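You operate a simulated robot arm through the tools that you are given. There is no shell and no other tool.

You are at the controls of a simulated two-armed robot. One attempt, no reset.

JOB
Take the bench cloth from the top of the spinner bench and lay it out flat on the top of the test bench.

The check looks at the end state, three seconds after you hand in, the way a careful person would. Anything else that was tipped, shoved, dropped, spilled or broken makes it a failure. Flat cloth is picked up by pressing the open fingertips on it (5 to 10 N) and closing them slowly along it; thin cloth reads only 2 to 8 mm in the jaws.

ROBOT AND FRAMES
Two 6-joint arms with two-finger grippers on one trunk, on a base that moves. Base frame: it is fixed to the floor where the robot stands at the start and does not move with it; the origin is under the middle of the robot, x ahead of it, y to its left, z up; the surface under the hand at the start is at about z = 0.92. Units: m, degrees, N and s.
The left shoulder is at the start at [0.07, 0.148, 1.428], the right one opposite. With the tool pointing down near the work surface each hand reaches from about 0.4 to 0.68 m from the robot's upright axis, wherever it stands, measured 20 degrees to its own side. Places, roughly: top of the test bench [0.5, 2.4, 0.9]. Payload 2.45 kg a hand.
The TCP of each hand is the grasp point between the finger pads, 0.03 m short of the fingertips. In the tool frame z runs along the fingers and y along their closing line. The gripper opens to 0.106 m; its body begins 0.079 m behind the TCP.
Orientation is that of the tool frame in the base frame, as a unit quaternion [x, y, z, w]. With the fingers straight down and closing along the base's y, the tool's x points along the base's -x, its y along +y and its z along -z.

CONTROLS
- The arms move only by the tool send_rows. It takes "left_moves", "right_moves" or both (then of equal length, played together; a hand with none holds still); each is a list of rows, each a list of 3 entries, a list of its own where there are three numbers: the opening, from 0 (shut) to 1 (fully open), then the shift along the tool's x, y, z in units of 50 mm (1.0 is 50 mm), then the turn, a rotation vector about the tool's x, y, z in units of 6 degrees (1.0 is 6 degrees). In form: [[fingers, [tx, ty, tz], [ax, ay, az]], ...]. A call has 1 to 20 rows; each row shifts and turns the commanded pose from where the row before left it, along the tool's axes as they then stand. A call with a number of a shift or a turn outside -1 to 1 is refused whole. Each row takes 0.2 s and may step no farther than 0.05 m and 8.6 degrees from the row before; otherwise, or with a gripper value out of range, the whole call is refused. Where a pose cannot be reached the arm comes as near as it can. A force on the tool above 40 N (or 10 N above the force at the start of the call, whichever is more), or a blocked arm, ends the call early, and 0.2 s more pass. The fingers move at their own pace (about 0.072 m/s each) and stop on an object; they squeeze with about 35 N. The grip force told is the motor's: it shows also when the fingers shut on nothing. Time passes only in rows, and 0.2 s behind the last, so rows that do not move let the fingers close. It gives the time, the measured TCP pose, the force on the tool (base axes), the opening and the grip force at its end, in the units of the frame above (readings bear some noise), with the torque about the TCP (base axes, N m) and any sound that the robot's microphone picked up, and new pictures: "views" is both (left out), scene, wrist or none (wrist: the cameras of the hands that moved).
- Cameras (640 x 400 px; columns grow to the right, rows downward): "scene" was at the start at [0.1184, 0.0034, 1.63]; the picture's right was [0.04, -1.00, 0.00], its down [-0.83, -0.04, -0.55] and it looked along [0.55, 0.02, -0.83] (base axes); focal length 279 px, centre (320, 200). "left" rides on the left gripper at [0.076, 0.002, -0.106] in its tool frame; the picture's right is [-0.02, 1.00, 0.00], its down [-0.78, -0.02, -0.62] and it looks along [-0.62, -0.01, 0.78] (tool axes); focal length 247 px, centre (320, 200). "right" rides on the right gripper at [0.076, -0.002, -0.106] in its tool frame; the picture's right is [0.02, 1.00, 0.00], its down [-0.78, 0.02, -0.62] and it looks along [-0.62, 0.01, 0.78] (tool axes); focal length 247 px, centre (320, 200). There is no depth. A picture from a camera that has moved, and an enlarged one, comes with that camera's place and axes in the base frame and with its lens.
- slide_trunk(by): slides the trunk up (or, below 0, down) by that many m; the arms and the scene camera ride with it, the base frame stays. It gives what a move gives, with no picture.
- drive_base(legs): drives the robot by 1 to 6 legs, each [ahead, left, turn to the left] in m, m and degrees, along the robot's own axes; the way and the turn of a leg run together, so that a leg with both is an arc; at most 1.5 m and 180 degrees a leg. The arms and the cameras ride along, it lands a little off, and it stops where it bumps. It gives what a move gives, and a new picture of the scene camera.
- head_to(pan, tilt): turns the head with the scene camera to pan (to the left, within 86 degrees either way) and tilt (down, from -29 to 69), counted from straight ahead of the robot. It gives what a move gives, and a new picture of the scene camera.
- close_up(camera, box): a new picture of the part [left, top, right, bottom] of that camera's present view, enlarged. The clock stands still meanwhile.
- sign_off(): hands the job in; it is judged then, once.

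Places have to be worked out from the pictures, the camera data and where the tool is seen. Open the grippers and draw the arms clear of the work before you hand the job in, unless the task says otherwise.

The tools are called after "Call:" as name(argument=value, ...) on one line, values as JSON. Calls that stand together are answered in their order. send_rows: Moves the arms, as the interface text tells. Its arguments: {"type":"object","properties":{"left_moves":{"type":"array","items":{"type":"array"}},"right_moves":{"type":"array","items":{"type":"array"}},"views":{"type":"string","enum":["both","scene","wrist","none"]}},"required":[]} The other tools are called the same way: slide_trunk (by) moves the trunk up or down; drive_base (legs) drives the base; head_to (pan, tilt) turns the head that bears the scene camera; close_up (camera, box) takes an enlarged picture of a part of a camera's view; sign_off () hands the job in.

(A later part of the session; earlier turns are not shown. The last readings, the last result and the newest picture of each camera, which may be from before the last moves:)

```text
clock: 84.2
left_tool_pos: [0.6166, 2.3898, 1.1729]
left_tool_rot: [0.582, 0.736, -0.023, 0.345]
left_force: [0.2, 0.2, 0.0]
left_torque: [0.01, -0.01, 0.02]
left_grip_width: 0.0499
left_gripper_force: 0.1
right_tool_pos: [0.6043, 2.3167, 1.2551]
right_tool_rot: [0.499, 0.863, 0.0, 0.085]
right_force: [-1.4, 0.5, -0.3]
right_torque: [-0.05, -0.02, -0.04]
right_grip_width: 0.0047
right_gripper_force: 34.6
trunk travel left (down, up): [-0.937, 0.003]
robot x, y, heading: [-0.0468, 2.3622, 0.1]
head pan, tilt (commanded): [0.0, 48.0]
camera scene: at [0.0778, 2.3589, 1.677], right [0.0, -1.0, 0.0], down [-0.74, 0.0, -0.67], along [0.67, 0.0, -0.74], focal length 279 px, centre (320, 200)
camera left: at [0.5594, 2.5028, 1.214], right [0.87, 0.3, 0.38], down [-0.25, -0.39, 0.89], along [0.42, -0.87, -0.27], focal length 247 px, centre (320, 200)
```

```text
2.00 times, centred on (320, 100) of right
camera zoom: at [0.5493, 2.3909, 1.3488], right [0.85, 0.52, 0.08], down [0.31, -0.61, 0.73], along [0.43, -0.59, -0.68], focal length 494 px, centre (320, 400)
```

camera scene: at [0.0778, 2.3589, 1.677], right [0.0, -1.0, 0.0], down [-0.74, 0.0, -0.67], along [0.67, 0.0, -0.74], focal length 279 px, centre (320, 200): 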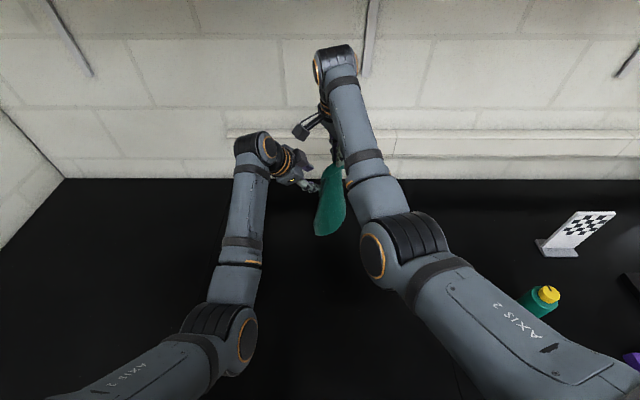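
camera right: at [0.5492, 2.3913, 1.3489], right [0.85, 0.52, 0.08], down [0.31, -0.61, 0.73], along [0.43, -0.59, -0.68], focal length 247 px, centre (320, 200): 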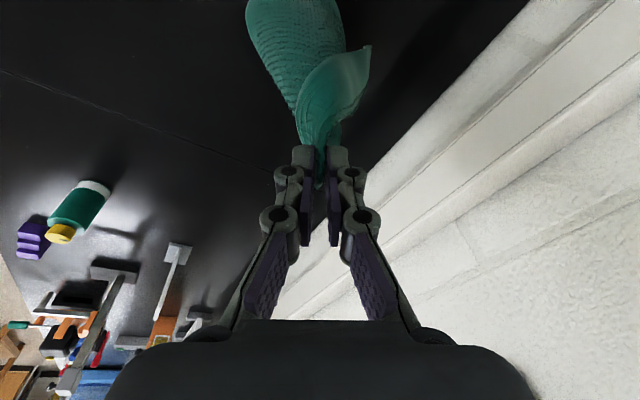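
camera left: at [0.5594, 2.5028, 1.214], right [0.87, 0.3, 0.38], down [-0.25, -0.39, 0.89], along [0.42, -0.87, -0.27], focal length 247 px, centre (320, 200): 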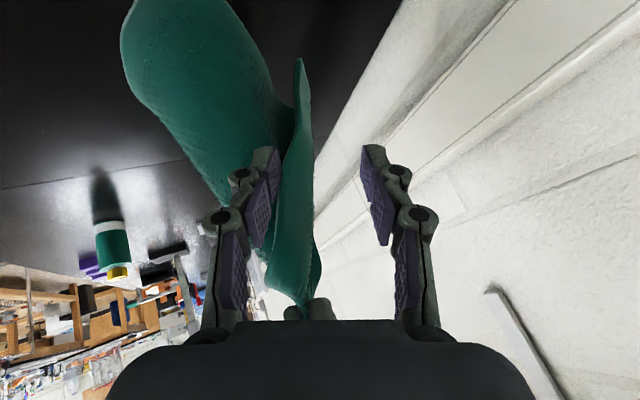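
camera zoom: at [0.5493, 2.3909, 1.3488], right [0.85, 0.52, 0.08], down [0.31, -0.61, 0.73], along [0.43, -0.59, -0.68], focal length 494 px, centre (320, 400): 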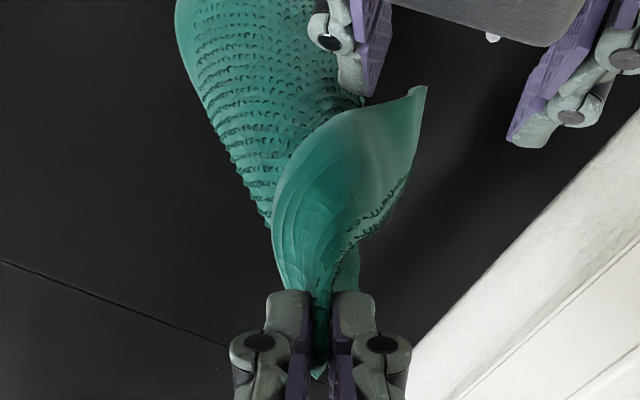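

The flap lies between the fingers, and in the left tool's frame the corner is at (x +40, y −17, z +128 mm). I shift 10 mm/−14 mm sideways and advance 8.5 cm so the fingers straddle the flap about 2 cm inside its corner.

Call:
send_rows(left_moves=[[0.47, [0.2, -0.28, 0.1], [0, 0, 0]], [0.47, [0, 0, 0.4], [0, 0, 0]], [0.47, [0, 0, 0.4], [0, 0, 0]], [0.47, [0, 0, 0.4], [0, 0, 0]], [0.47, [0, 0, 0.4], [0, 0, 0]], [0.47, [0, 0, 0], [0, 0, 0]]], views="wrist")

Call:
close_up(camera="right", box=[200, 0, 440, 200])

```text
clock: 85.6
left_tool_pos: [0.6433, 2.3559, 1.0984]
left_tool_rot: [0.582, 0.736, -0.024, 0.346]
left_force: [0.7, 0.1, -0.3]
left_torque: [0.02, 0.01, 0.0]
left_grip_width: 0.0497
left_gripper_force: 0.1
right_tool_pos: [0.6028, 2.3169, 1.2544]
right_tool_rot: [0.499, 0.862, 0.0, 0.084]
right_force: [-0.2, -0.1, -0.3]
right_torque: [0.03, 0.0, -0.01]
right_grip_width: 0.0046
right_gripper_force: 33.3
trunk travel left (down, up): [-0.937, 0.003]
robot x, y, heading: [-0.0496, 2.3558, 0.1]
head pan, tilt (commanded): [0.0, 48.0]
camera left: at [0.5868, 2.469, 1.1408], right [0.87, 0.3, 0.38], down [-0.25, -0.39, 0.89], along [0.42, -0.87, -0.27], focal length 247 px, centre (320, 200)
```

left: 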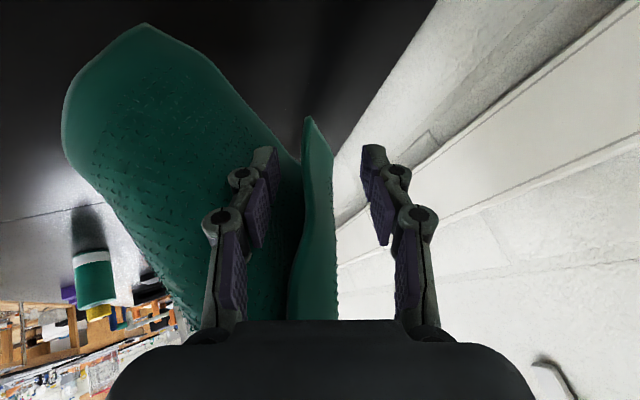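

```text
2.00 times, centred on (320, 100) of right
camera zoom: at [0.5496, 2.3912, 1.3487], right [0.85, 0.52, 0.08], down [0.31, -0.61, 0.73], along [0.43, -0.59, -0.68], focal length 494 px, centre (320, 400)
```

zoom: 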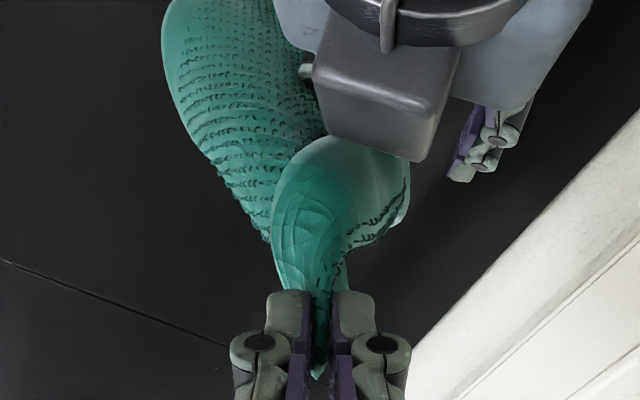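

The flap passes right between the left fingers with the corner just beyond the tips. I close the left gripper.

Call:
send_rows(left_moves=[[0.38, [0, 0, 0], [0, 0, 0]], [0.28, [0, 0, 0], [0, 0, 0]], [0.18, [0, 0, 0], [0, 0, 0]], [0.08, [0, 0, 0], [0, 0, 0]], [0, [0, 0, 0], [0, 0, 0]], [0, [0, 0, 0], [0, 0, 0]], [0, [0, 0, 0], [0, 0, 0]]], views="wrist")

```text
clock: 87.2
left_tool_pos: [0.6425, 2.3572, 1.0995]
left_tool_rot: [0.582, 0.736, -0.022, 0.345]
left_force: [0.0, 0.6, 0.4]
left_torque: [0.0, 0.0, 0.01]
left_grip_width: 0.0028
left_gripper_force: 31.9
right_tool_pos: [0.6029, 2.3167, 1.2539]
right_tool_rot: [0.498, 0.863, 0.0, 0.085]
right_force: [-0.3, 0.0, 0.2]
right_torque: [0.0, 0.01, 0.01]
right_grip_width: 0.0047
right_gripper_force: 33.2
trunk travel left (down, up): [-0.937, 0.003]
robot x, y, heading: [-0.0442, 2.3601, 0.3]
head pan, tilt (commanded): [0.0, 48.0]
camera left: at [0.5866, 2.4692, 1.141], right [0.87, 0.3, 0.38], down [-0.25, -0.39, 0.89], along [0.42, -0.87, -0.27], focal length 247 px, centre (320, 200)
```

left: 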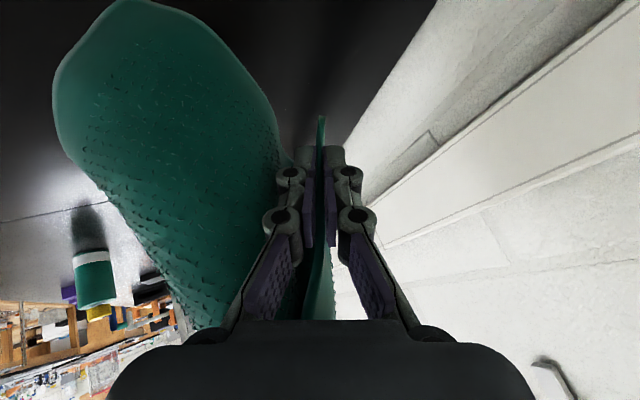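

The left gripper reads 2.8 mm, so it holds the flap near the far-left corner. Now I move the left hand up and outward in an arc around the right hand to unfold the far edge, first part, and look.

Call:
send_rows(left_moves=[[0, [0.325, 0.149, -0.489], [0, 0, 0]], [0, [0.325, 0.149, -0.489], [0, 0, 0]], [0, [0.325, 0.149, -0.489], [0, 0, 0]], [0, [0.085, 0.138, -0.651], [0, 0, 0]], [0, [0, 0, 0], [0, 0, 0]]], views="both")

Call:
close_up(camera="scene", box=[250, 120, 400, 270])

```text
clock: 88.4
left_tool_pos: [0.6124, 2.4577, 1.161]
left_tool_rot: [0.582, 0.736, -0.022, 0.345]
left_force: [-0.1, -0.5, -0.5]
left_torque: [0.02, -0.01, 0.01]
left_grip_width: 0.003
left_gripper_force: 32.0
right_tool_pos: [0.6027, 2.3164, 1.2543]
right_tool_rot: [0.499, 0.863, 0.0, 0.084]
right_force: [-0.2, 1.1, -0.8]
right_torque: [0.04, 0.0, -0.02]
right_grip_width: 0.0047
right_gripper_force: 33.2
trunk travel left (down, up): [-0.937, 0.003]
robot x, y, heading: [-0.0463, 2.3579, 0.0]
head pan, tilt (commanded): [0.0, 48.0]
camera scene: at [0.0779, 2.3591, 1.677], right [0.0, -1.0, 0.0], down [-0.74, 0.0, -0.67], along [0.67, 0.0, -0.74], focal length 279 px, centre (320, 200)
camera left: at [0.5561, 2.5698, 1.2019], right [0.87, 0.3, 0.38], down [-0.25, -0.39, 0.89], along [0.42, -0.87, -0.27], focal length 247 px, centre (320, 200)
```

scene: 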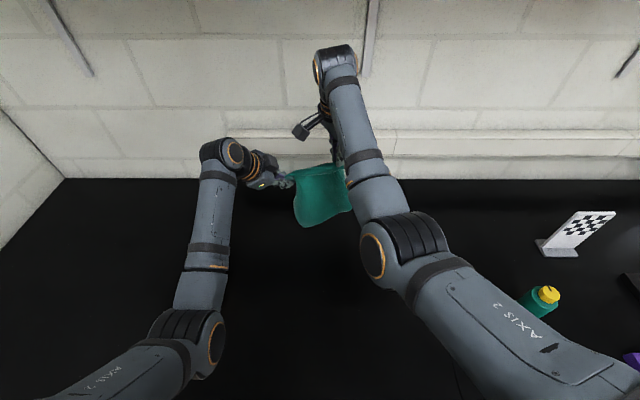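
left: 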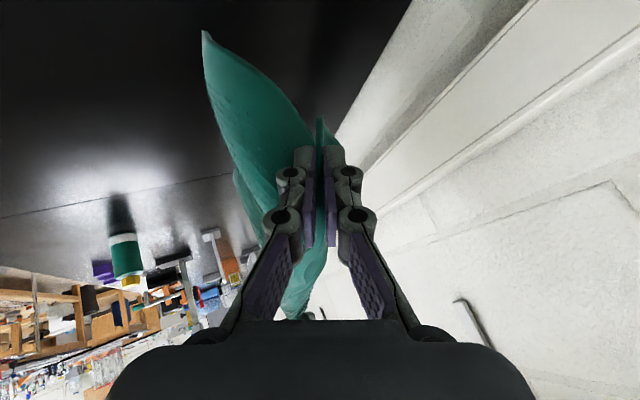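

```text
2.67 times, centred on (325, 195) of scene
camera zoom: at [0.0779, 2.3591, 1.677], right [0.0, -1.0, 0.0], down [-0.74, 0.0, -0.67], along [0.67, 0.0, -0.74], focal length 745 px, centre (307, 213)
```

zoom: 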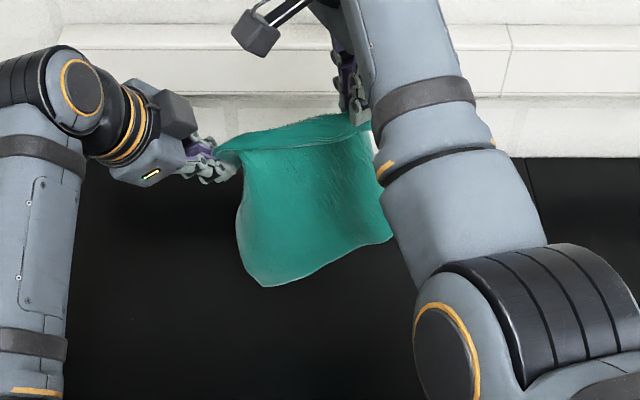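

The cloth now hangs spread between both hands like a curtain. I lower the right hand to level with the left, widen slightly, and roll the right gripper back 60° so its pinch lines up with the edge.

Call:
send_rows(right_moves=[[0, [0.077, -0.045, 0.526], [0, 0, 0]], [0, [0.077, -0.045, 0.526], [0, 0, 0]], [0, [0.077, -0.045, 0.526], [0, 0, 0]], [0, [0, 0, 0], [0, 0, -1]], [0, [0, 0, 0], [0, 0, -1]], [0, [0, 0, 0], [0, 0, -1]], [0, [0, 0, 0], [0, 0, -1]], [0, [0, 0, 0], [0, 0, -1]], [0, [0, 0, 0], [0, 0, 0]]], left_moves=[[0, [0.123, 0.047, -0.064], [0, 0, 0]], [0, [0.123, 0.047, -0.064], [0, 0, 0]], [0, [0.123, 0.047, -0.064], [0, 0, 0]], [0, [0, 0, 0], [0, 0, 0]], [0, [0, 0, 0], [0, 0, 0]], [0, [0, 0, 0], [0, 0, 0]], [0, [0, 0, 0], [0, 0, 0]], [0, [0, 0, 0], [0, 0, 0]], [0, [0, 0, 0], [0, 0, 0]]], views="both")

Call:
close_up(camera="scene", box=[250, 120, 400, 270])

```text
clock: 90.4
left_tool_pos: [0.6128, 2.4779, 1.1598]
left_tool_rot: [0.582, 0.736, -0.024, 0.345]
left_force: [-2.7, -14.2, -4.7]
left_torque: [0.22, -0.01, 0.0]
left_grip_width: 0.0033
left_gripper_force: 31.7
right_tool_pos: [0.6037, 2.3174, 1.1759]
right_tool_rot: [0.257, 0.963, -0.022, 0.082]
right_force: [2.2, 15.1, 3.4]
right_torque: [0.6, -0.03, -0.29]
right_grip_width: 0.0048
right_gripper_force: 33.1
trunk travel left (down, up): [-0.937, 0.003]
robot x, y, heading: [-0.0483, 2.355, 0.3]
head pan, tilt (commanded): [0.0, 48.0]
camera scene: at [0.0781, 2.3593, 1.677], right [0.0, -1.0, 0.0], down [-0.74, 0.0, -0.67], along [0.67, 0.0, -0.74], focal length 279 px, centre (320, 200)
camera right: at [0.5214, 2.3635, 1.2671], right [0.48, 0.88, 0.0], down [0.59, -0.32, 0.74], along [0.65, -0.36, -0.67], focal length 247 px, centre (320, 200)
camera left: at [0.5567, 2.5909, 1.201], right [0.87, 0.3, 0.38], down [-0.25, -0.39, 0.89], along [0.42, -0.87, -0.27], focal length 247 px, centre (320, 200)
```

scene: 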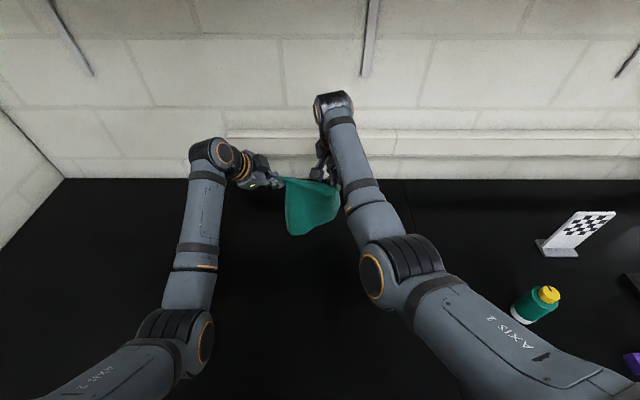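
right: 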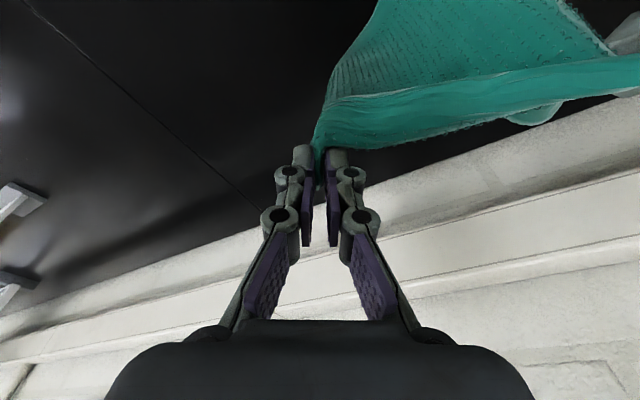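
left: 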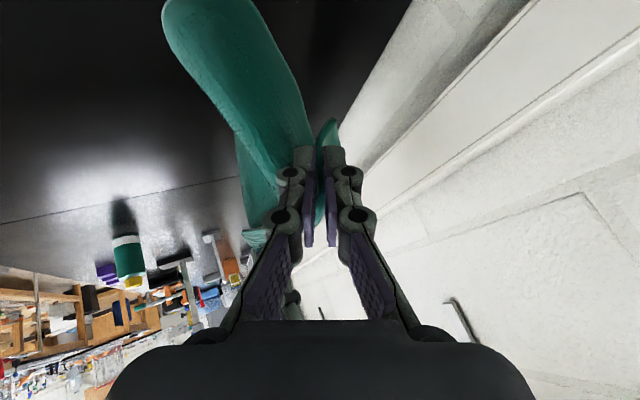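

```text
2.67 times, centred on (325, 195) of scene
camera zoom: at [0.0781, 2.3593, 1.677], right [0.0, -1.0, 0.0], down [-0.74, 0.0, -0.67], along [0.67, 0.0, -0.74], focal length 745 px, centre (307, 213)
```

zoom: 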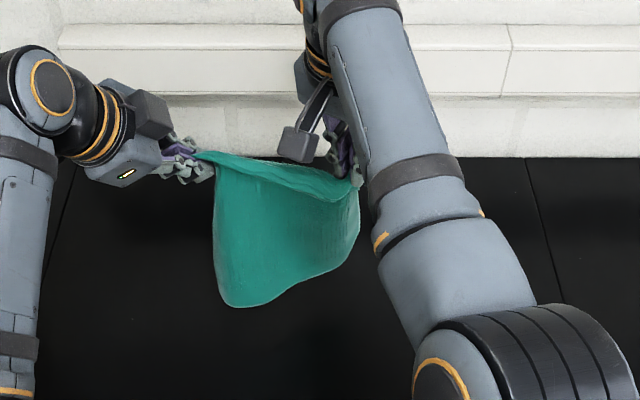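

Tension rose to 15 N, so I bring the left hand back 8 mm and finish the right gripper's roll (30° more) so its pinch is in line with the edge.

Call:
send_rows(left_moves=[[0, [-0.135, -0.052, 0.07], [0, 0, 0]], [0, [0, 0, 0], [0, 0, 0]], [0, [0, 0, 0], [0, 0, 0]], [0, [0, 0, 0], [0, 0, 0]], [0, [0, 0, 0], [0, 0, 0]], [0, [0, 0, 0], [0, 0, 0]], [0, [0, 0, 0], [0, 0, 0]]], right_moves=[[0, [0, 0, 0], [0, 0, 0]], [0, [0, 0, 0], [0, 0, -1]], [0, [0, 0, 0], [0, 0, -1]], [0, [0, 0, 0], [0, 0, -1]], [0, [0, 0, 0], [0, 0, -1]], [0, [0, 0, 0], [0, 0, -1]], [0, [0, 0, 0], [0, 0, 0]]], views="both")

Call:
close_up(camera="scene", box=[250, 120, 400, 270])

```text
clock: 92.0
left_tool_pos: [0.6123, 2.4702, 1.1601]
left_tool_rot: [0.582, 0.736, -0.023, 0.345]
left_force: [-3.5, -17.4, -3.8]
left_torque: [0.26, -0.06, -0.01]
left_grip_width: 0.0029
left_gripper_force: 32.2
right_tool_pos: [0.6035, 2.3186, 1.1754]
right_tool_rot: [-0.001, 0.996, -0.042, 0.073]
right_force: [3.2, 17.4, 3.6]
right_torque: [0.65, -0.08, -0.43]
right_grip_width: 0.0061
right_gripper_force: 34.5
trunk travel left (down, up): [-0.937, 0.003]
robot x, y, heading: [-0.0487, 2.3568, 0.3]
head pan, tilt (commanded): [0.0, 48.0]
camera scene: at [0.078, 2.3592, 1.677], right [0.0, -1.0, 0.0], down [-0.74, 0.0, -0.67], along [0.67, 0.0, -0.74], focal length 279 px, centre (320, 200)
camera right: at [0.5126, 2.3254, 1.2691], right [-0.02, 1.0, -0.09], down [0.68, 0.07, 0.73], along [0.73, -0.05, -0.68], focal length 247 px, centre (320, 200)
camera left: at [0.5565, 2.583, 1.2013], right [0.87, 0.3, 0.38], down [-0.25, -0.39, 0.89], along [0.42, -0.87, -0.27], focal length 247 px, centre (320, 200)
```

scene: 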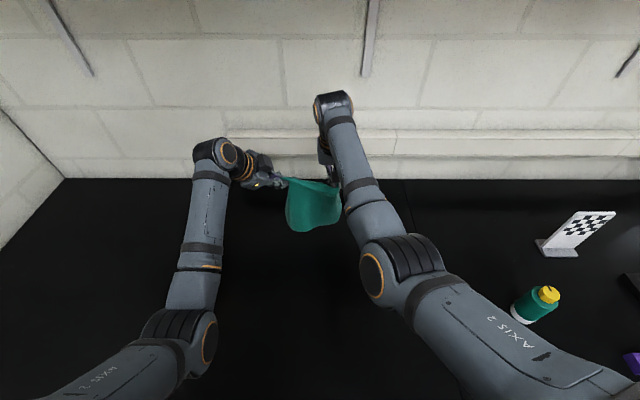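
right: 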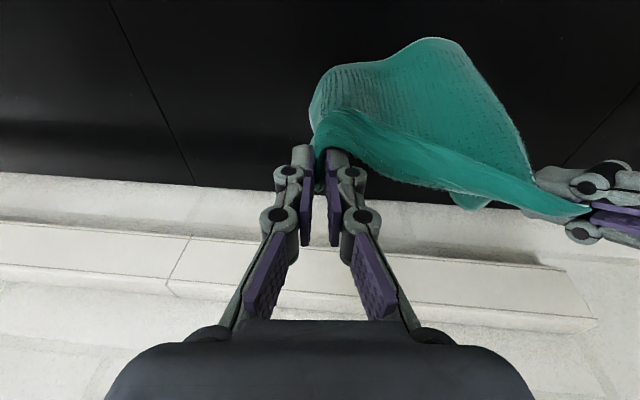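
left: 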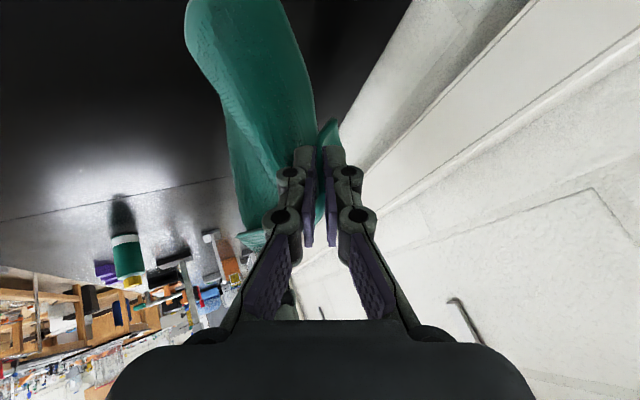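

```text
2.67 times, centred on (325, 195) of scene
camera zoom: at [0.078, 2.3592, 1.677], right [0.0, -1.0, 0.0], down [-0.74, 0.0, -0.67], along [0.67, 0.0, -0.74], focal length 745 px, centre (307, 213)
```

zoom: 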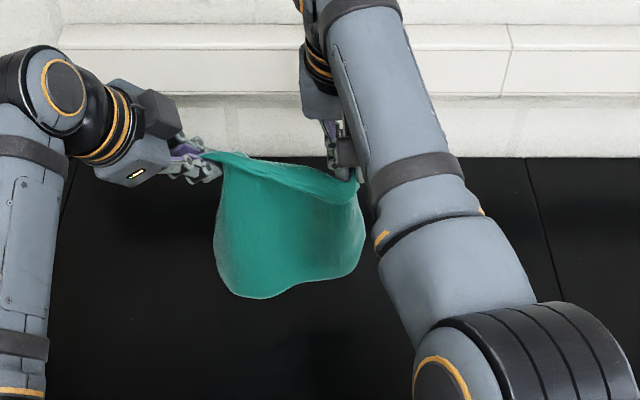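

The sheet now hangs quite evenly, but with 17 N tension. I slacken 8 mm and raise both hands 1.5 cm, then back the base so that I can lay the cloth from near to far.

Call:
send_rows(left_moves=[[0, [-0.135, -0.052, 0.07], [0, 0, 0]], [0, [-0.16, 0.11, -0.228], [0, 0, 0]], [0, [0, 0, 0], [0, 0, 0]]], right_moves=[[0, [0, 0, 0], [0, 0, 0]], [0, [-0.044, -0.025, -0.295], [0, 0, 0]], [0, [0, 0, 0], [0, 0, 0]]], views="none")

```text
clock: 92.8
left_tool_pos: [0.6139, 2.4639, 1.1753]
left_tool_rot: [0.581, 0.737, -0.024, 0.345]
left_force: [-2.0, -11.0, -2.6]
left_torque: [0.21, -0.01, -0.04]
left_grip_width: 0.0034
left_gripper_force: 32.2
right_tool_pos: [0.6029, 2.3174, 1.1888]
right_tool_rot: [-0.001, 0.996, -0.042, 0.073]
right_force: [3.1, 11.5, 3.2]
right_torque: [0.41, -0.05, -0.29]
right_grip_width: 0.005
right_gripper_force: 33.2
trunk travel left (down, up): [-0.937, 0.003]
robot x, y, heading: [-0.0483, 2.3559, 0.4]
head pan, tilt (commanded): [0.0, 48.0]
```

Still 11 N; I slacken another 10 mm.

Call:
send_rows(left_moves=[[0, [-0.168, -0.065, 0.087], [0, 0, 0]], [0, [0, 0, 0], [0, 0, 0]]], right_moves=[[0, [0, 0, 0], [0, 0, 0]], [0, [0, 0, 0], [0, 0, 0]]], views="scene")

Call:
close_up(camera="scene", box=[250, 120, 400, 270])

```text
clock: 93.4
left_tool_pos: [0.6137, 2.4538, 1.1767]
left_tool_rot: [0.581, 0.737, -0.022, 0.346]
left_force: [-0.8, -1.7, -0.9]
left_torque: [0.04, -0.02, 0.02]
left_grip_width: 0.0028
left_gripper_force: 32.4
right_tool_pos: [0.6037, 2.3156, 1.1887]
right_tool_rot: [0.0, 0.996, -0.043, 0.073]
right_force: [0.8, 1.5, 0.0]
right_torque: [0.07, -0.03, -0.06]
right_grip_width: 0.0046
right_gripper_force: 32.9
trunk travel left (down, up): [-0.937, 0.003]
robot x, y, heading: [-0.0448, 2.3549, 0.2]
head pan, tilt (commanded): [0.0, 48.0]
camera scene: at [0.0779, 2.3594, 1.677], right [0.0, -1.0, 0.0], down [-0.74, 0.0, -0.67], along [0.67, 0.0, -0.74], focal length 279 px, centre (320, 200)
```

scene: 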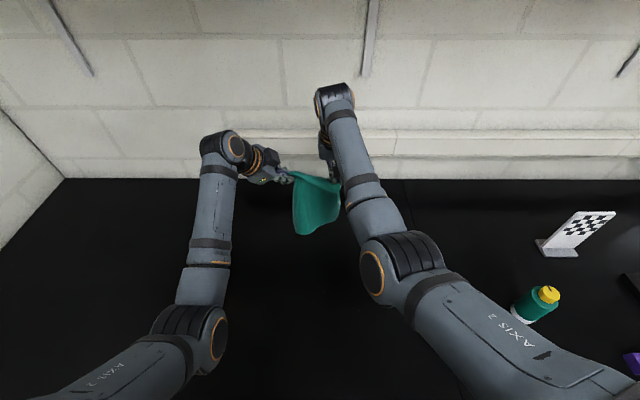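

```text
2.67 times, centred on (325, 195) of scene
camera zoom: at [0.0779, 2.3594, 1.677], right [0.0, -1.0, 0.0], down [-0.74, 0.0, -0.67], along [0.67, 0.0, -0.74], focal length 745 px, centre (307, 213)
```

zoom: 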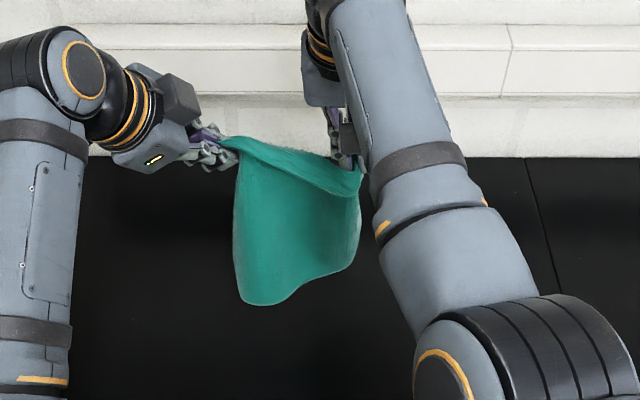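

Tension is gone. Now I back the base 0.25 m so the near edge will land near x≈0.36.

Call:
drive_base(legs=[[-0.25, 0, -0.2]])

Call:
close_up(camera="left", box=[0, 0, 640, 400])

Call:
close_up(camera="right", box=[0, 0, 640, 400])

```text
clock: 95.2
left_tool_pos: [0.3665, 2.4503, 1.1739]
left_tool_rot: [0.583, 0.736, -0.024, 0.344]
left_force: [-0.4, -1.2, -1.4]
left_torque: [0.05, -0.01, 0.02]
left_grip_width: 0.0028
left_gripper_force: 32.4
right_tool_pos: [0.3565, 2.3138, 1.1885]
right_tool_rot: [0.001, 0.996, -0.043, 0.072]
right_force: [1.3, 1.9, -0.2]
right_torque: [0.04, -0.02, -0.09]
right_grip_width: 0.0044
right_gripper_force: 33.8
trunk travel left (down, up): [-0.937, 0.003]
robot x, y, heading: [-0.2978, 2.3618, -0.2]
head pan, tilt (commanded): [0.0, 48.0]
camera scene: at [-0.1683, 2.3582, 1.6766], right [0.0, -1.0, 0.0], down [-0.74, 0.0, -0.67], along [0.67, 0.0, -0.74], focal length 279 px, centre (320, 200)
```

scene: 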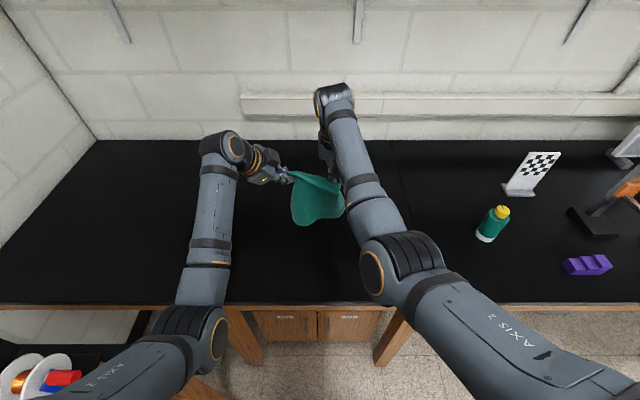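

```text
1.00 times, centred on (320, 200) of left (not enlarged: the box is as wide or as high as the picture)
camera zoom: at [0.3105, 2.5624, 1.2153], right [0.88, 0.3, 0.38], down [-0.25, -0.39, 0.89], along [0.41, -0.87, -0.27], focal length 247 px, centre (320, 200)
```

zoom: 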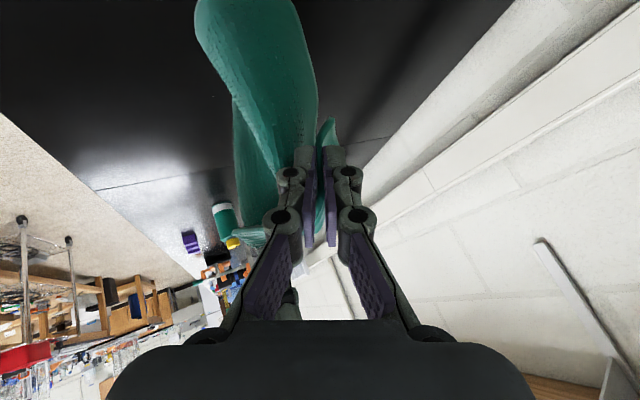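

```text
1.00 times, centred on (320, 200) of right (not enlarged: the box is as wide or as high as the picture)
camera zoom: at [0.2651, 2.3217, 1.2821], right [-0.01, 1.0, -0.09], down [0.69, 0.07, 0.72], along [0.73, -0.05, -0.68], focal length 247 px, centre (320, 200)
```

zoom: 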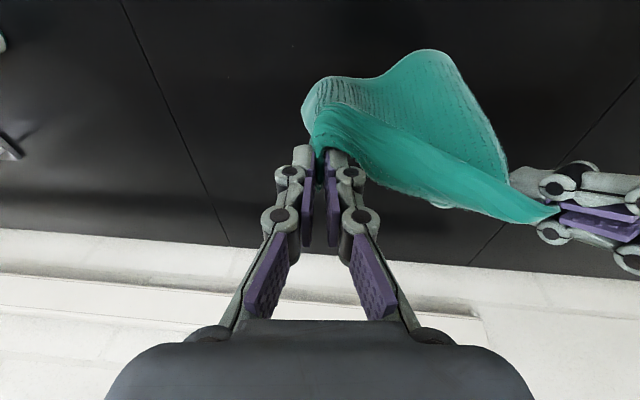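

Hands are over x≈0.36 with the cloth hanging free. I lower both hands 5 cm so the near edge meets the bench.

Call:
send_rows(right_moves=[[0, [0.073, 0.042, 0.492], [0, 0, 0]], [0, [0.073, 0.042, 0.492], [0, 0, 0]], [0, [0, 0, 0], [0, 0, 0]]], left_moves=[[0, [0.268, -0.184, 0.381], [0, 0, 0]], [0, [0.268, -0.184, 0.381], [0, 0, 0]], [0, [0, 0, 0], [0, 0, 0]]], views="both")

```text
clock: 96.0
left_tool_pos: [0.3626, 2.4493, 1.1261]
left_tool_rot: [0.583, 0.735, -0.022, 0.346]
left_force: [-0.1, -1.6, -0.7]
left_torque: [0.02, -0.04, 0.02]
left_grip_width: 0.0028
left_gripper_force: 31.8
right_tool_pos: [0.3519, 2.3151, 1.1388]
right_tool_rot: [0.002, 0.996, -0.043, 0.074]
right_force: [1.1, 1.8, -0.8]
right_torque: [0.0, -0.05, -0.07]
right_grip_width: 0.0046
right_gripper_force: 33.6
trunk travel left (down, up): [-0.937, 0.003]
robot x, y, heading: [-0.3006, 2.3607, -0.0]
head pan, tilt (commanded): [0.0, 48.0]
camera scene: at [-0.1738, 2.3581, 1.6771], right [0.0, -1.0, 0.0], down [-0.74, 0.0, -0.67], along [0.67, 0.0, -0.74], focal length 279 px, centre (320, 200)
camera right: at [0.2618, 2.3219, 1.2329], right [-0.01, 1.0, -0.09], down [0.68, 0.07, 0.73], along [0.73, -0.05, -0.68], focal length 247 px, centre (320, 200)
camera left: at [0.3061, 2.5621, 1.1671], right [0.87, 0.3, 0.38], down [-0.25, -0.39, 0.89], along [0.42, -0.87, -0.27], focal length 247 px, centre (320, 200)
```

scene: 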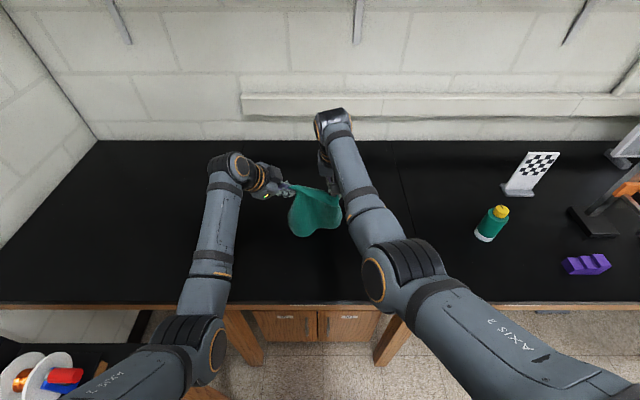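
right: 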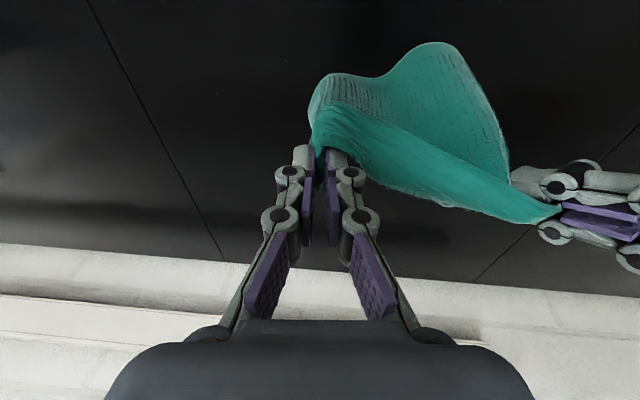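
left: 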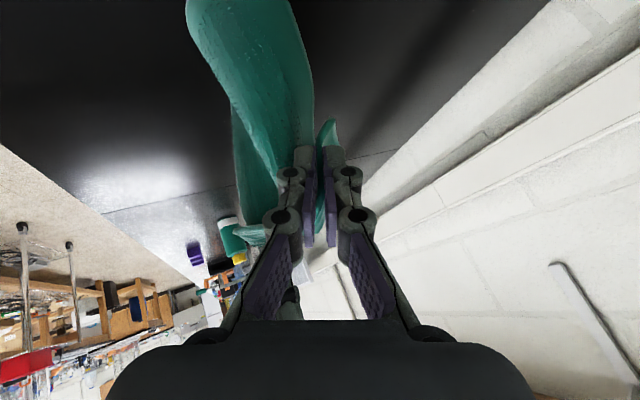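

The bottom is about at the bench surface (pinches at ~0.19 m above it). I start moving forward while lowering: 6 cm forward, then 4 cm down.

Call:
drive_base(legs=[[0.06, 0, 0]])

Call:
send_rows(right_moves=[[0, [0.058, 0.034, 0.394], [0, 0, 0]], [0, [0.058, 0.034, 0.394], [0, 0, 0]], [0, [0, 0, 0], [0, 0, 0]]], left_moves=[[0, [0.214, -0.147, 0.304], [0, 0, 0]], [0, [0.214, -0.147, 0.304], [0, 0, 0]], [0, [0, 0, 0], [0, 0, 0]]], views="both")

Call:
close_up(camera="scene", box=[240, 150, 400, 270])

```text
clock: 97.0
left_tool_pos: [0.4135, 2.4484, 1.131]
left_tool_rot: [0.583, 0.734, -0.021, 0.347]
left_force: [-0.5, -1.3, -0.1]
left_torque: [0.07, -0.06, 0.04]
left_grip_width: 0.0032
left_gripper_force: 31.9
right_tool_pos: [0.4044, 2.3142, 1.144]
right_tool_rot: [0.001, 0.996, -0.043, 0.078]
right_force: [-1.1, 1.0, 0.4]
right_torque: [0.03, -0.07, -0.05]
right_grip_width: 0.0047
right_gripper_force: 33.0
trunk travel left (down, up): [-0.937, 0.003]
robot x, y, heading: [-0.2347, 2.3607, 0.1]
head pan, tilt (commanded): [0.0, 48.0]
camera scene: at [-0.1259, 2.3582, 1.6781], right [0.0, -1.0, 0.0], down [-0.74, 0.0, -0.67], along [0.67, 0.0, -0.74], focal length 279 px, centre (320, 200)
```

scene: 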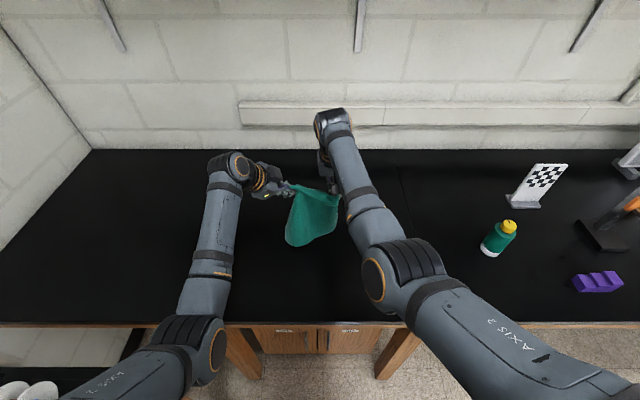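

```text
clock: 97.8
left_tool_pos: [0.4238, 2.448, 1.0843]
left_tool_rot: [0.583, 0.735, -0.024, 0.345]
left_force: [0.1, -1.2, -1.4]
left_torque: [0.03, 0.01, -0.04]
left_grip_width: 0.0028
left_gripper_force: 31.9
right_tool_pos: [0.4121, 2.3154, 1.0959]
right_tool_rot: [0.001, 0.996, -0.042, 0.074]
right_force: [0.2, 1.2, 0.0]
right_torque: [0.03, 0.02, -0.09]
right_grip_width: 0.0045
right_gripper_force: 33.4
trunk travel left (down, up): [-0.937, 0.003]
robot x, y, heading: [-0.243, 2.3607, 0.1]
head pan, tilt (commanded): [0.0, 48.0]
camera scene: at [-0.1124, 2.3582, 1.6769], right [0.0, -1.0, 0.0], down [-0.74, 0.0, -0.67], along [0.67, 0.0, -0.74], focal length 279 px, centre (320, 200)
camera right: at [0.3217, 2.3227, 1.191], right [-0.01, 1.0, -0.09], down [0.68, 0.07, 0.73], along [0.73, -0.05, -0.68], focal length 247 px, centre (320, 200)
camera left: at [0.3669, 2.5624, 1.1258], right [0.88, 0.3, 0.38], down [-0.25, -0.39, 0.89], along [0.41, -0.87, -0.27], focal length 247 px, centre (320, 200)
```

scene: 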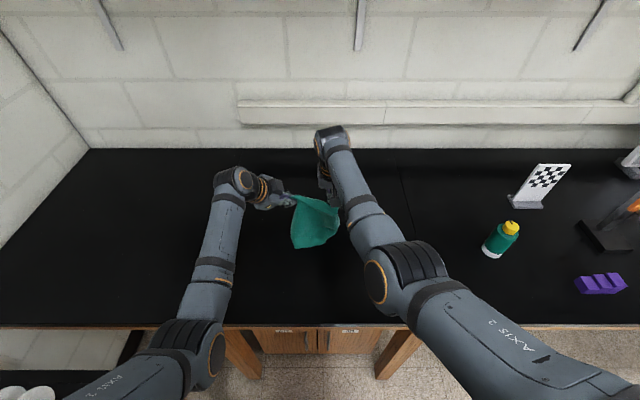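
right: 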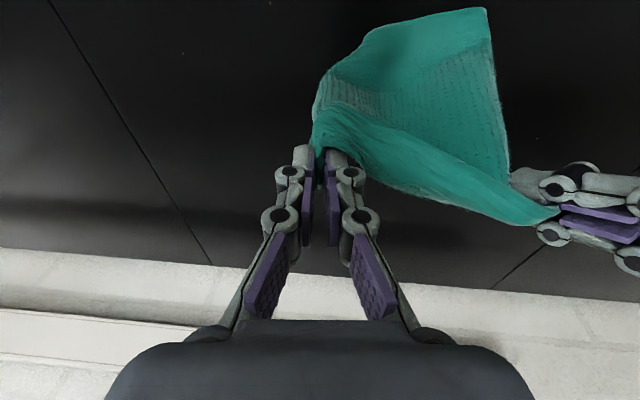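
left: 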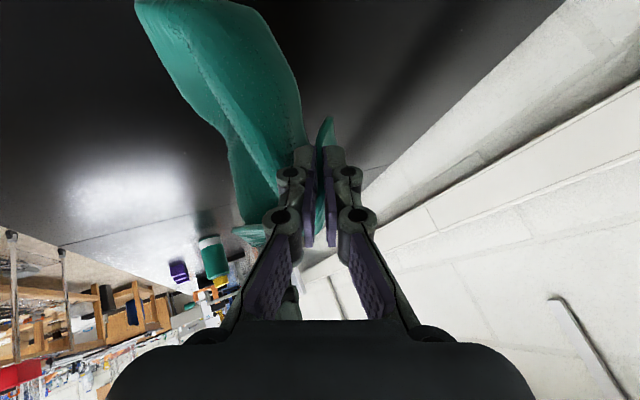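

```text
3.33 times, centred on (320, 210) of scene
camera zoom: at [-0.1124, 2.3582, 1.6769], right [0.0, -1.0, 0.0], down [-0.74, 0.0, -0.67], along [0.67, 0.0, -0.74], focal length 931 px, centre (320, 167)
```

zoom: 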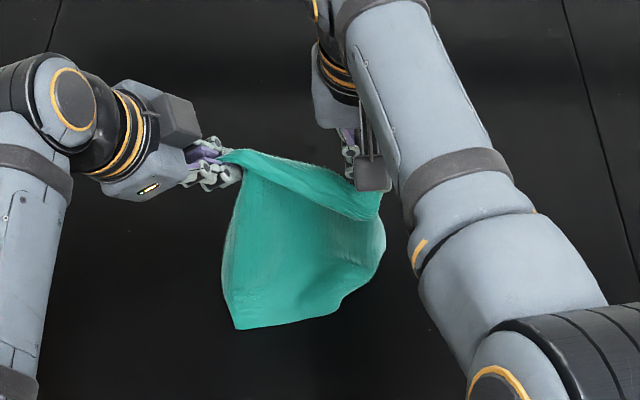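

The near edge is on the bench and the sheet is tilting over as planned, but the right side seems to curl. I look closer before going on.

Call:
close_up(camera="left", box=[120, 0, 340, 260])

Call:
close_up(camera="right", box=[280, 0, 560, 240])

Call:
close_up(camera="scene", box=[285, 180, 345, 255])

```text
1.54 times, centred on (230, 130) of left
camera zoom: at [0.3669, 2.5624, 1.1258], right [0.88, 0.3, 0.38], down [-0.25, -0.39, 0.89], along [0.41, -0.87, -0.27], focal length 380 px, centre (458, 308)
```

zoom: 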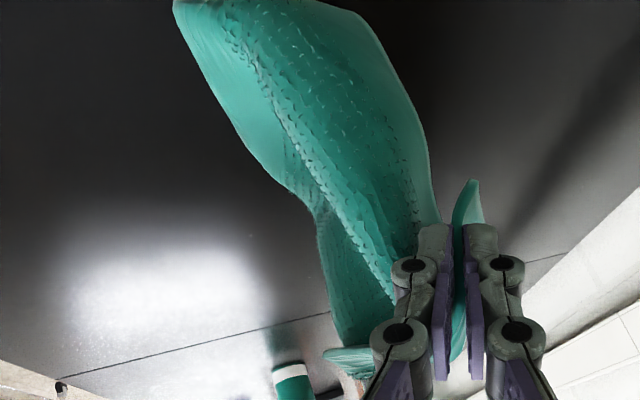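

```text
1.67 times, centred on (420, 120) of right
camera zoom: at [0.3217, 2.3227, 1.191], right [-0.01, 1.0, -0.09], down [0.68, 0.07, 0.73], along [0.73, -0.05, -0.68], focal length 412 px, centre (153, 333)
```

zoom: 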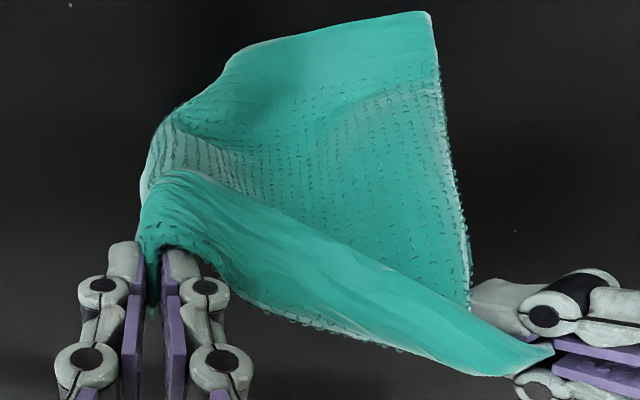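

```text
5.33 times, centred on (315, 218) of scene
camera zoom: at [-0.1124, 2.3582, 1.6769], right [0.0, -1.0, 0.0], down [-0.74, 0.0, -0.67], along [0.67, 0.0, -0.74], focal length 1490 px, centre (347, 107)
```

zoom: 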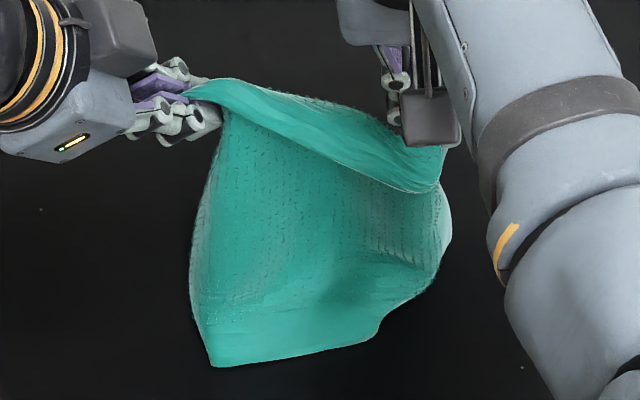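

The right side curls away under the sheet; laid like this it would be trapped. I lift both hands 6 cm again and roll the right gripper clockwise, which should swing that side toward me, then look.

Call:
send_rows(right_moves=[[0, [-0.073, -0.042, -0.492], [0, 0, 0]], [0, [-0.073, -0.042, -0.492], [0, 0, 0]], [0, [-0.03, -0.017, -0.2], [0, 0, 0]], [0, [0, 0, 0], [0, 0, 1]], [0, [0, 0, 0], [0, 0, 1]], [0, [0, 0, 0], [0, 0, 1]], [0, [0, 0, 0], [0, 0, 1]], [0, [0, 0, 0], [0, 0, 1]], [0, [0, 0, 0], [0, 0, 1]], [0, [0, 0, 0], [0, 0, 1]], [0, [0, 0, 0], [0, 0, 0]]], left_moves=[[0, [-0.268, 0.184, -0.381], [0, 0, 0]], [0, [-0.268, 0.184, -0.381], [0, 0, 0]], [0, [-0.107, 0.074, -0.152], [0, 0, 0]], [0, [0, 0, 0], [0, 0, 0]], [0, [0, 0, 0], [0, 0, 0]], [0, [0, 0, 0], [0, 0, 0]], [0, [0, 0, 0], [0, 0, 0]], [0, [0, 0, 0], [0, 0, 0]], [0, [0, 0, 0], [0, 0, 0]], [0, [0, 0, 0], [0, 0, 0]], [0, [0, 0, 0], [0, 0, 0]]], views="both")

Call:
close_up(camera="scene", box=[270, 160, 360, 260])

```text
clock: 100.2
left_tool_pos: [0.4218, 2.4512, 1.1459]
left_tool_rot: [0.582, 0.736, -0.023, 0.345]
left_force: [-0.6, -0.3, -0.1]
left_torque: [0.02, -0.01, 0.04]
left_grip_width: 0.003
left_gripper_force: 32.0
right_tool_pos: [0.4123, 2.3142, 1.158]
right_tool_rot: [0.359, 0.929, -0.013, 0.083]
right_force: [-1.2, -0.1, 0.3]
right_torque: [-0.03, 0.06, 0.09]
right_grip_width: 0.0052
right_gripper_force: 37.6
trunk travel left (down, up): [-0.937, 0.003]
robot x, y, heading: [-0.2392, 2.3585, -0.1]
head pan, tilt (commanded): [0.0, 48.0]
camera scene: at [-0.1138, 2.3582, 1.677], right [0.0, -1.0, 0.0], down [-0.74, 0.0, -0.67], along [0.67, 0.0, -0.74], focal length 279 px, centre (320, 200)
camera right: at [0.34, 2.3733, 1.251], right [0.65, 0.76, 0.03], down [0.49, -0.46, 0.74], along [0.58, -0.47, -0.67], focal length 247 px, centre (320, 200)
camera left: at [0.3658, 2.5629, 1.1868], right [0.88, 0.3, 0.38], down [-0.25, -0.39, 0.89], along [0.42, -0.87, -0.27], focal length 247 px, centre (320, 200)
```

scene: 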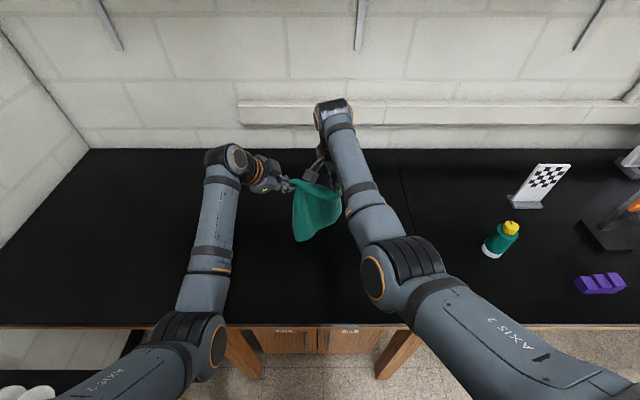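
right: 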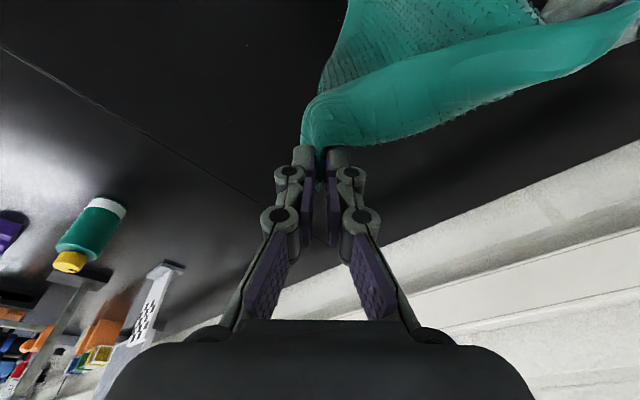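
left: 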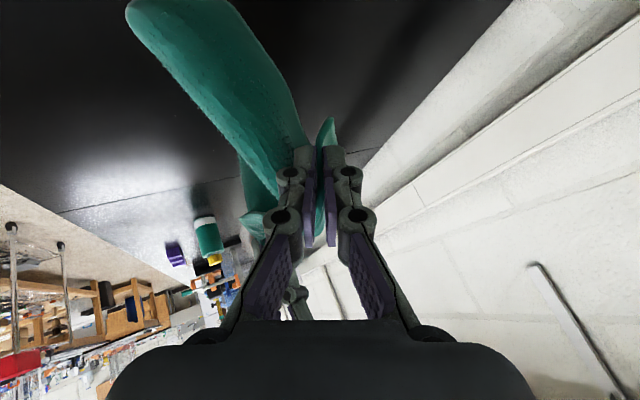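

```text
4.00 times, centred on (315, 210) of scene
camera zoom: at [-0.1138, 2.3582, 1.677], right [0.0, -1.0, 0.0], down [-0.74, 0.0, -0.67], along [0.67, 0.0, -0.74], focal length 1117 px, centre (340, 160)
```

zoom: 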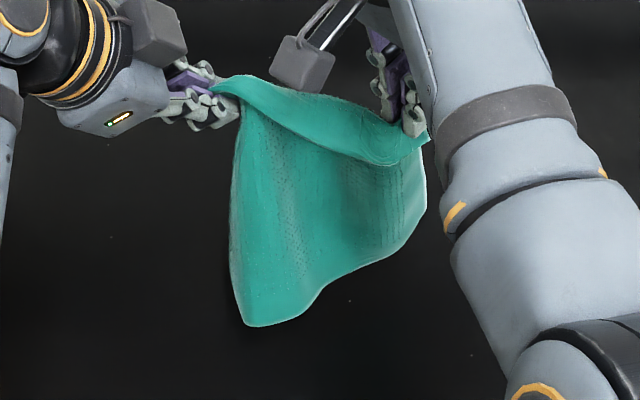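

Rolling that way pulled the right side up further; the other direction was better. I roll counter-clockwise 84° (42° past the in-line position) and look again.

Call:
send_rows(right_moves=[[0, [0, 0, 0], [0, 0, -1]], [0, [0, 0, 0], [0, 0, -1]], [0, [0, 0, 0], [0, 0, -1]], [0, [0, 0, 0], [0, 0, -1]], [0, [0, 0, 0], [0, 0, -1]], [0, [0, 0, 0], [0, 0, -1]], [0, [0, 0, 0], [0, 0, -1]], [0, [0, 0, 0], [0, 0, -1]], [0, [0, 0, 0], [0, 0, -1]], [0, [0, 0, 0], [0, 0, -1]], [0, [0, 0, 0], [0, 0, -1]], [0, [0, 0, 0], [0, 0, -1]], [0, [0, 0, 0], [0, 0, -1]], [0, [0, 0, 0], [0, 0, -1]], [0, [0, 0, 0], [0, 0, 0]]], views="both")

Call:
close_up(camera="scene", box=[270, 160, 360, 260])

```text
clock: 103.4
left_tool_pos: [0.422, 2.4497, 1.1459]
left_tool_rot: [0.584, 0.735, -0.025, 0.345]
left_force: [-2.7, -14.5, -3.1]
left_torque: [0.18, -0.07, 0.0]
left_grip_width: 0.0031
left_gripper_force: 32.3
right_tool_pos: [0.4136, 2.3151, 1.1598]
right_tool_rot: [-0.358, 0.93, -0.065, 0.054]
right_force: [3.0, 14.2, 3.0]
right_torque: [0.51, -0.01, -0.31]
right_grip_width: 0.0049
right_gripper_force: 33.3
trunk travel left (down, up): [-0.937, 0.003]
robot x, y, heading: [-0.2403, 2.3575, -0.2]
head pan, tilt (commanded): [0.0, 48.0]
camera scene: at [-0.1135, 2.3582, 1.677], right [0.0, -1.0, 0.0], down [-0.74, 0.0, -0.67], along [0.67, 0.0, -0.74], focal length 279 px, centre (320, 200)
camera right: at [0.3421, 2.2719, 1.2602], right [-0.67, 0.72, -0.16], down [0.48, 0.59, 0.65], along [0.57, 0.36, -0.74], focal length 247 px, centre (320, 200)
```

scene: 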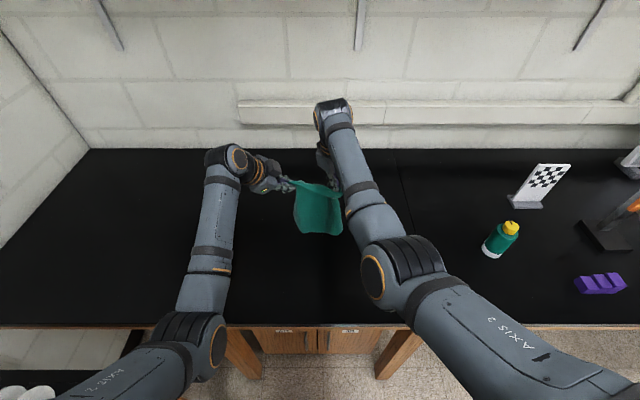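
right: 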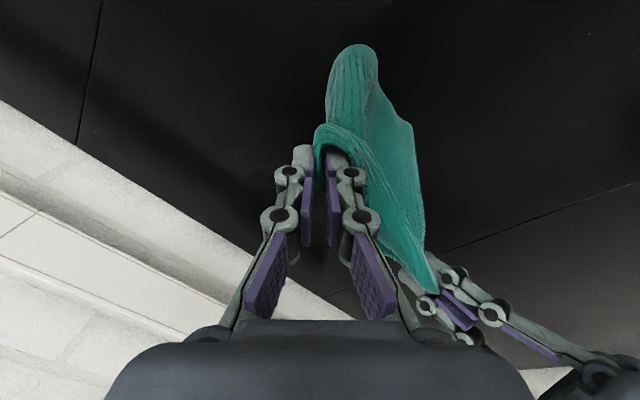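

```text
4.00 times, centred on (315, 210) of scene
camera zoom: at [-0.1135, 2.3582, 1.677], right [0.0, -1.0, 0.0], down [-0.74, 0.0, -0.67], along [0.67, 0.0, -0.74], focal length 1117 px, centre (340, 160)
```

zoom: 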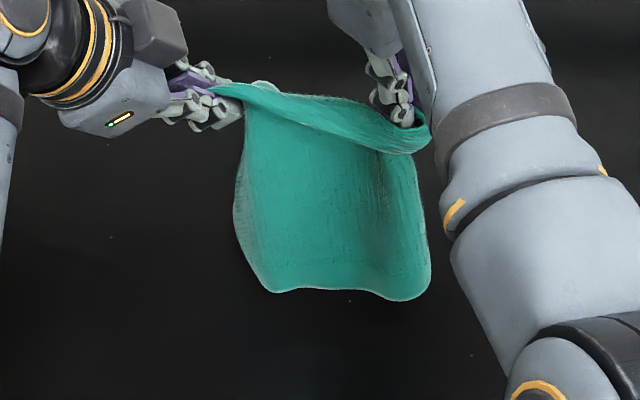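

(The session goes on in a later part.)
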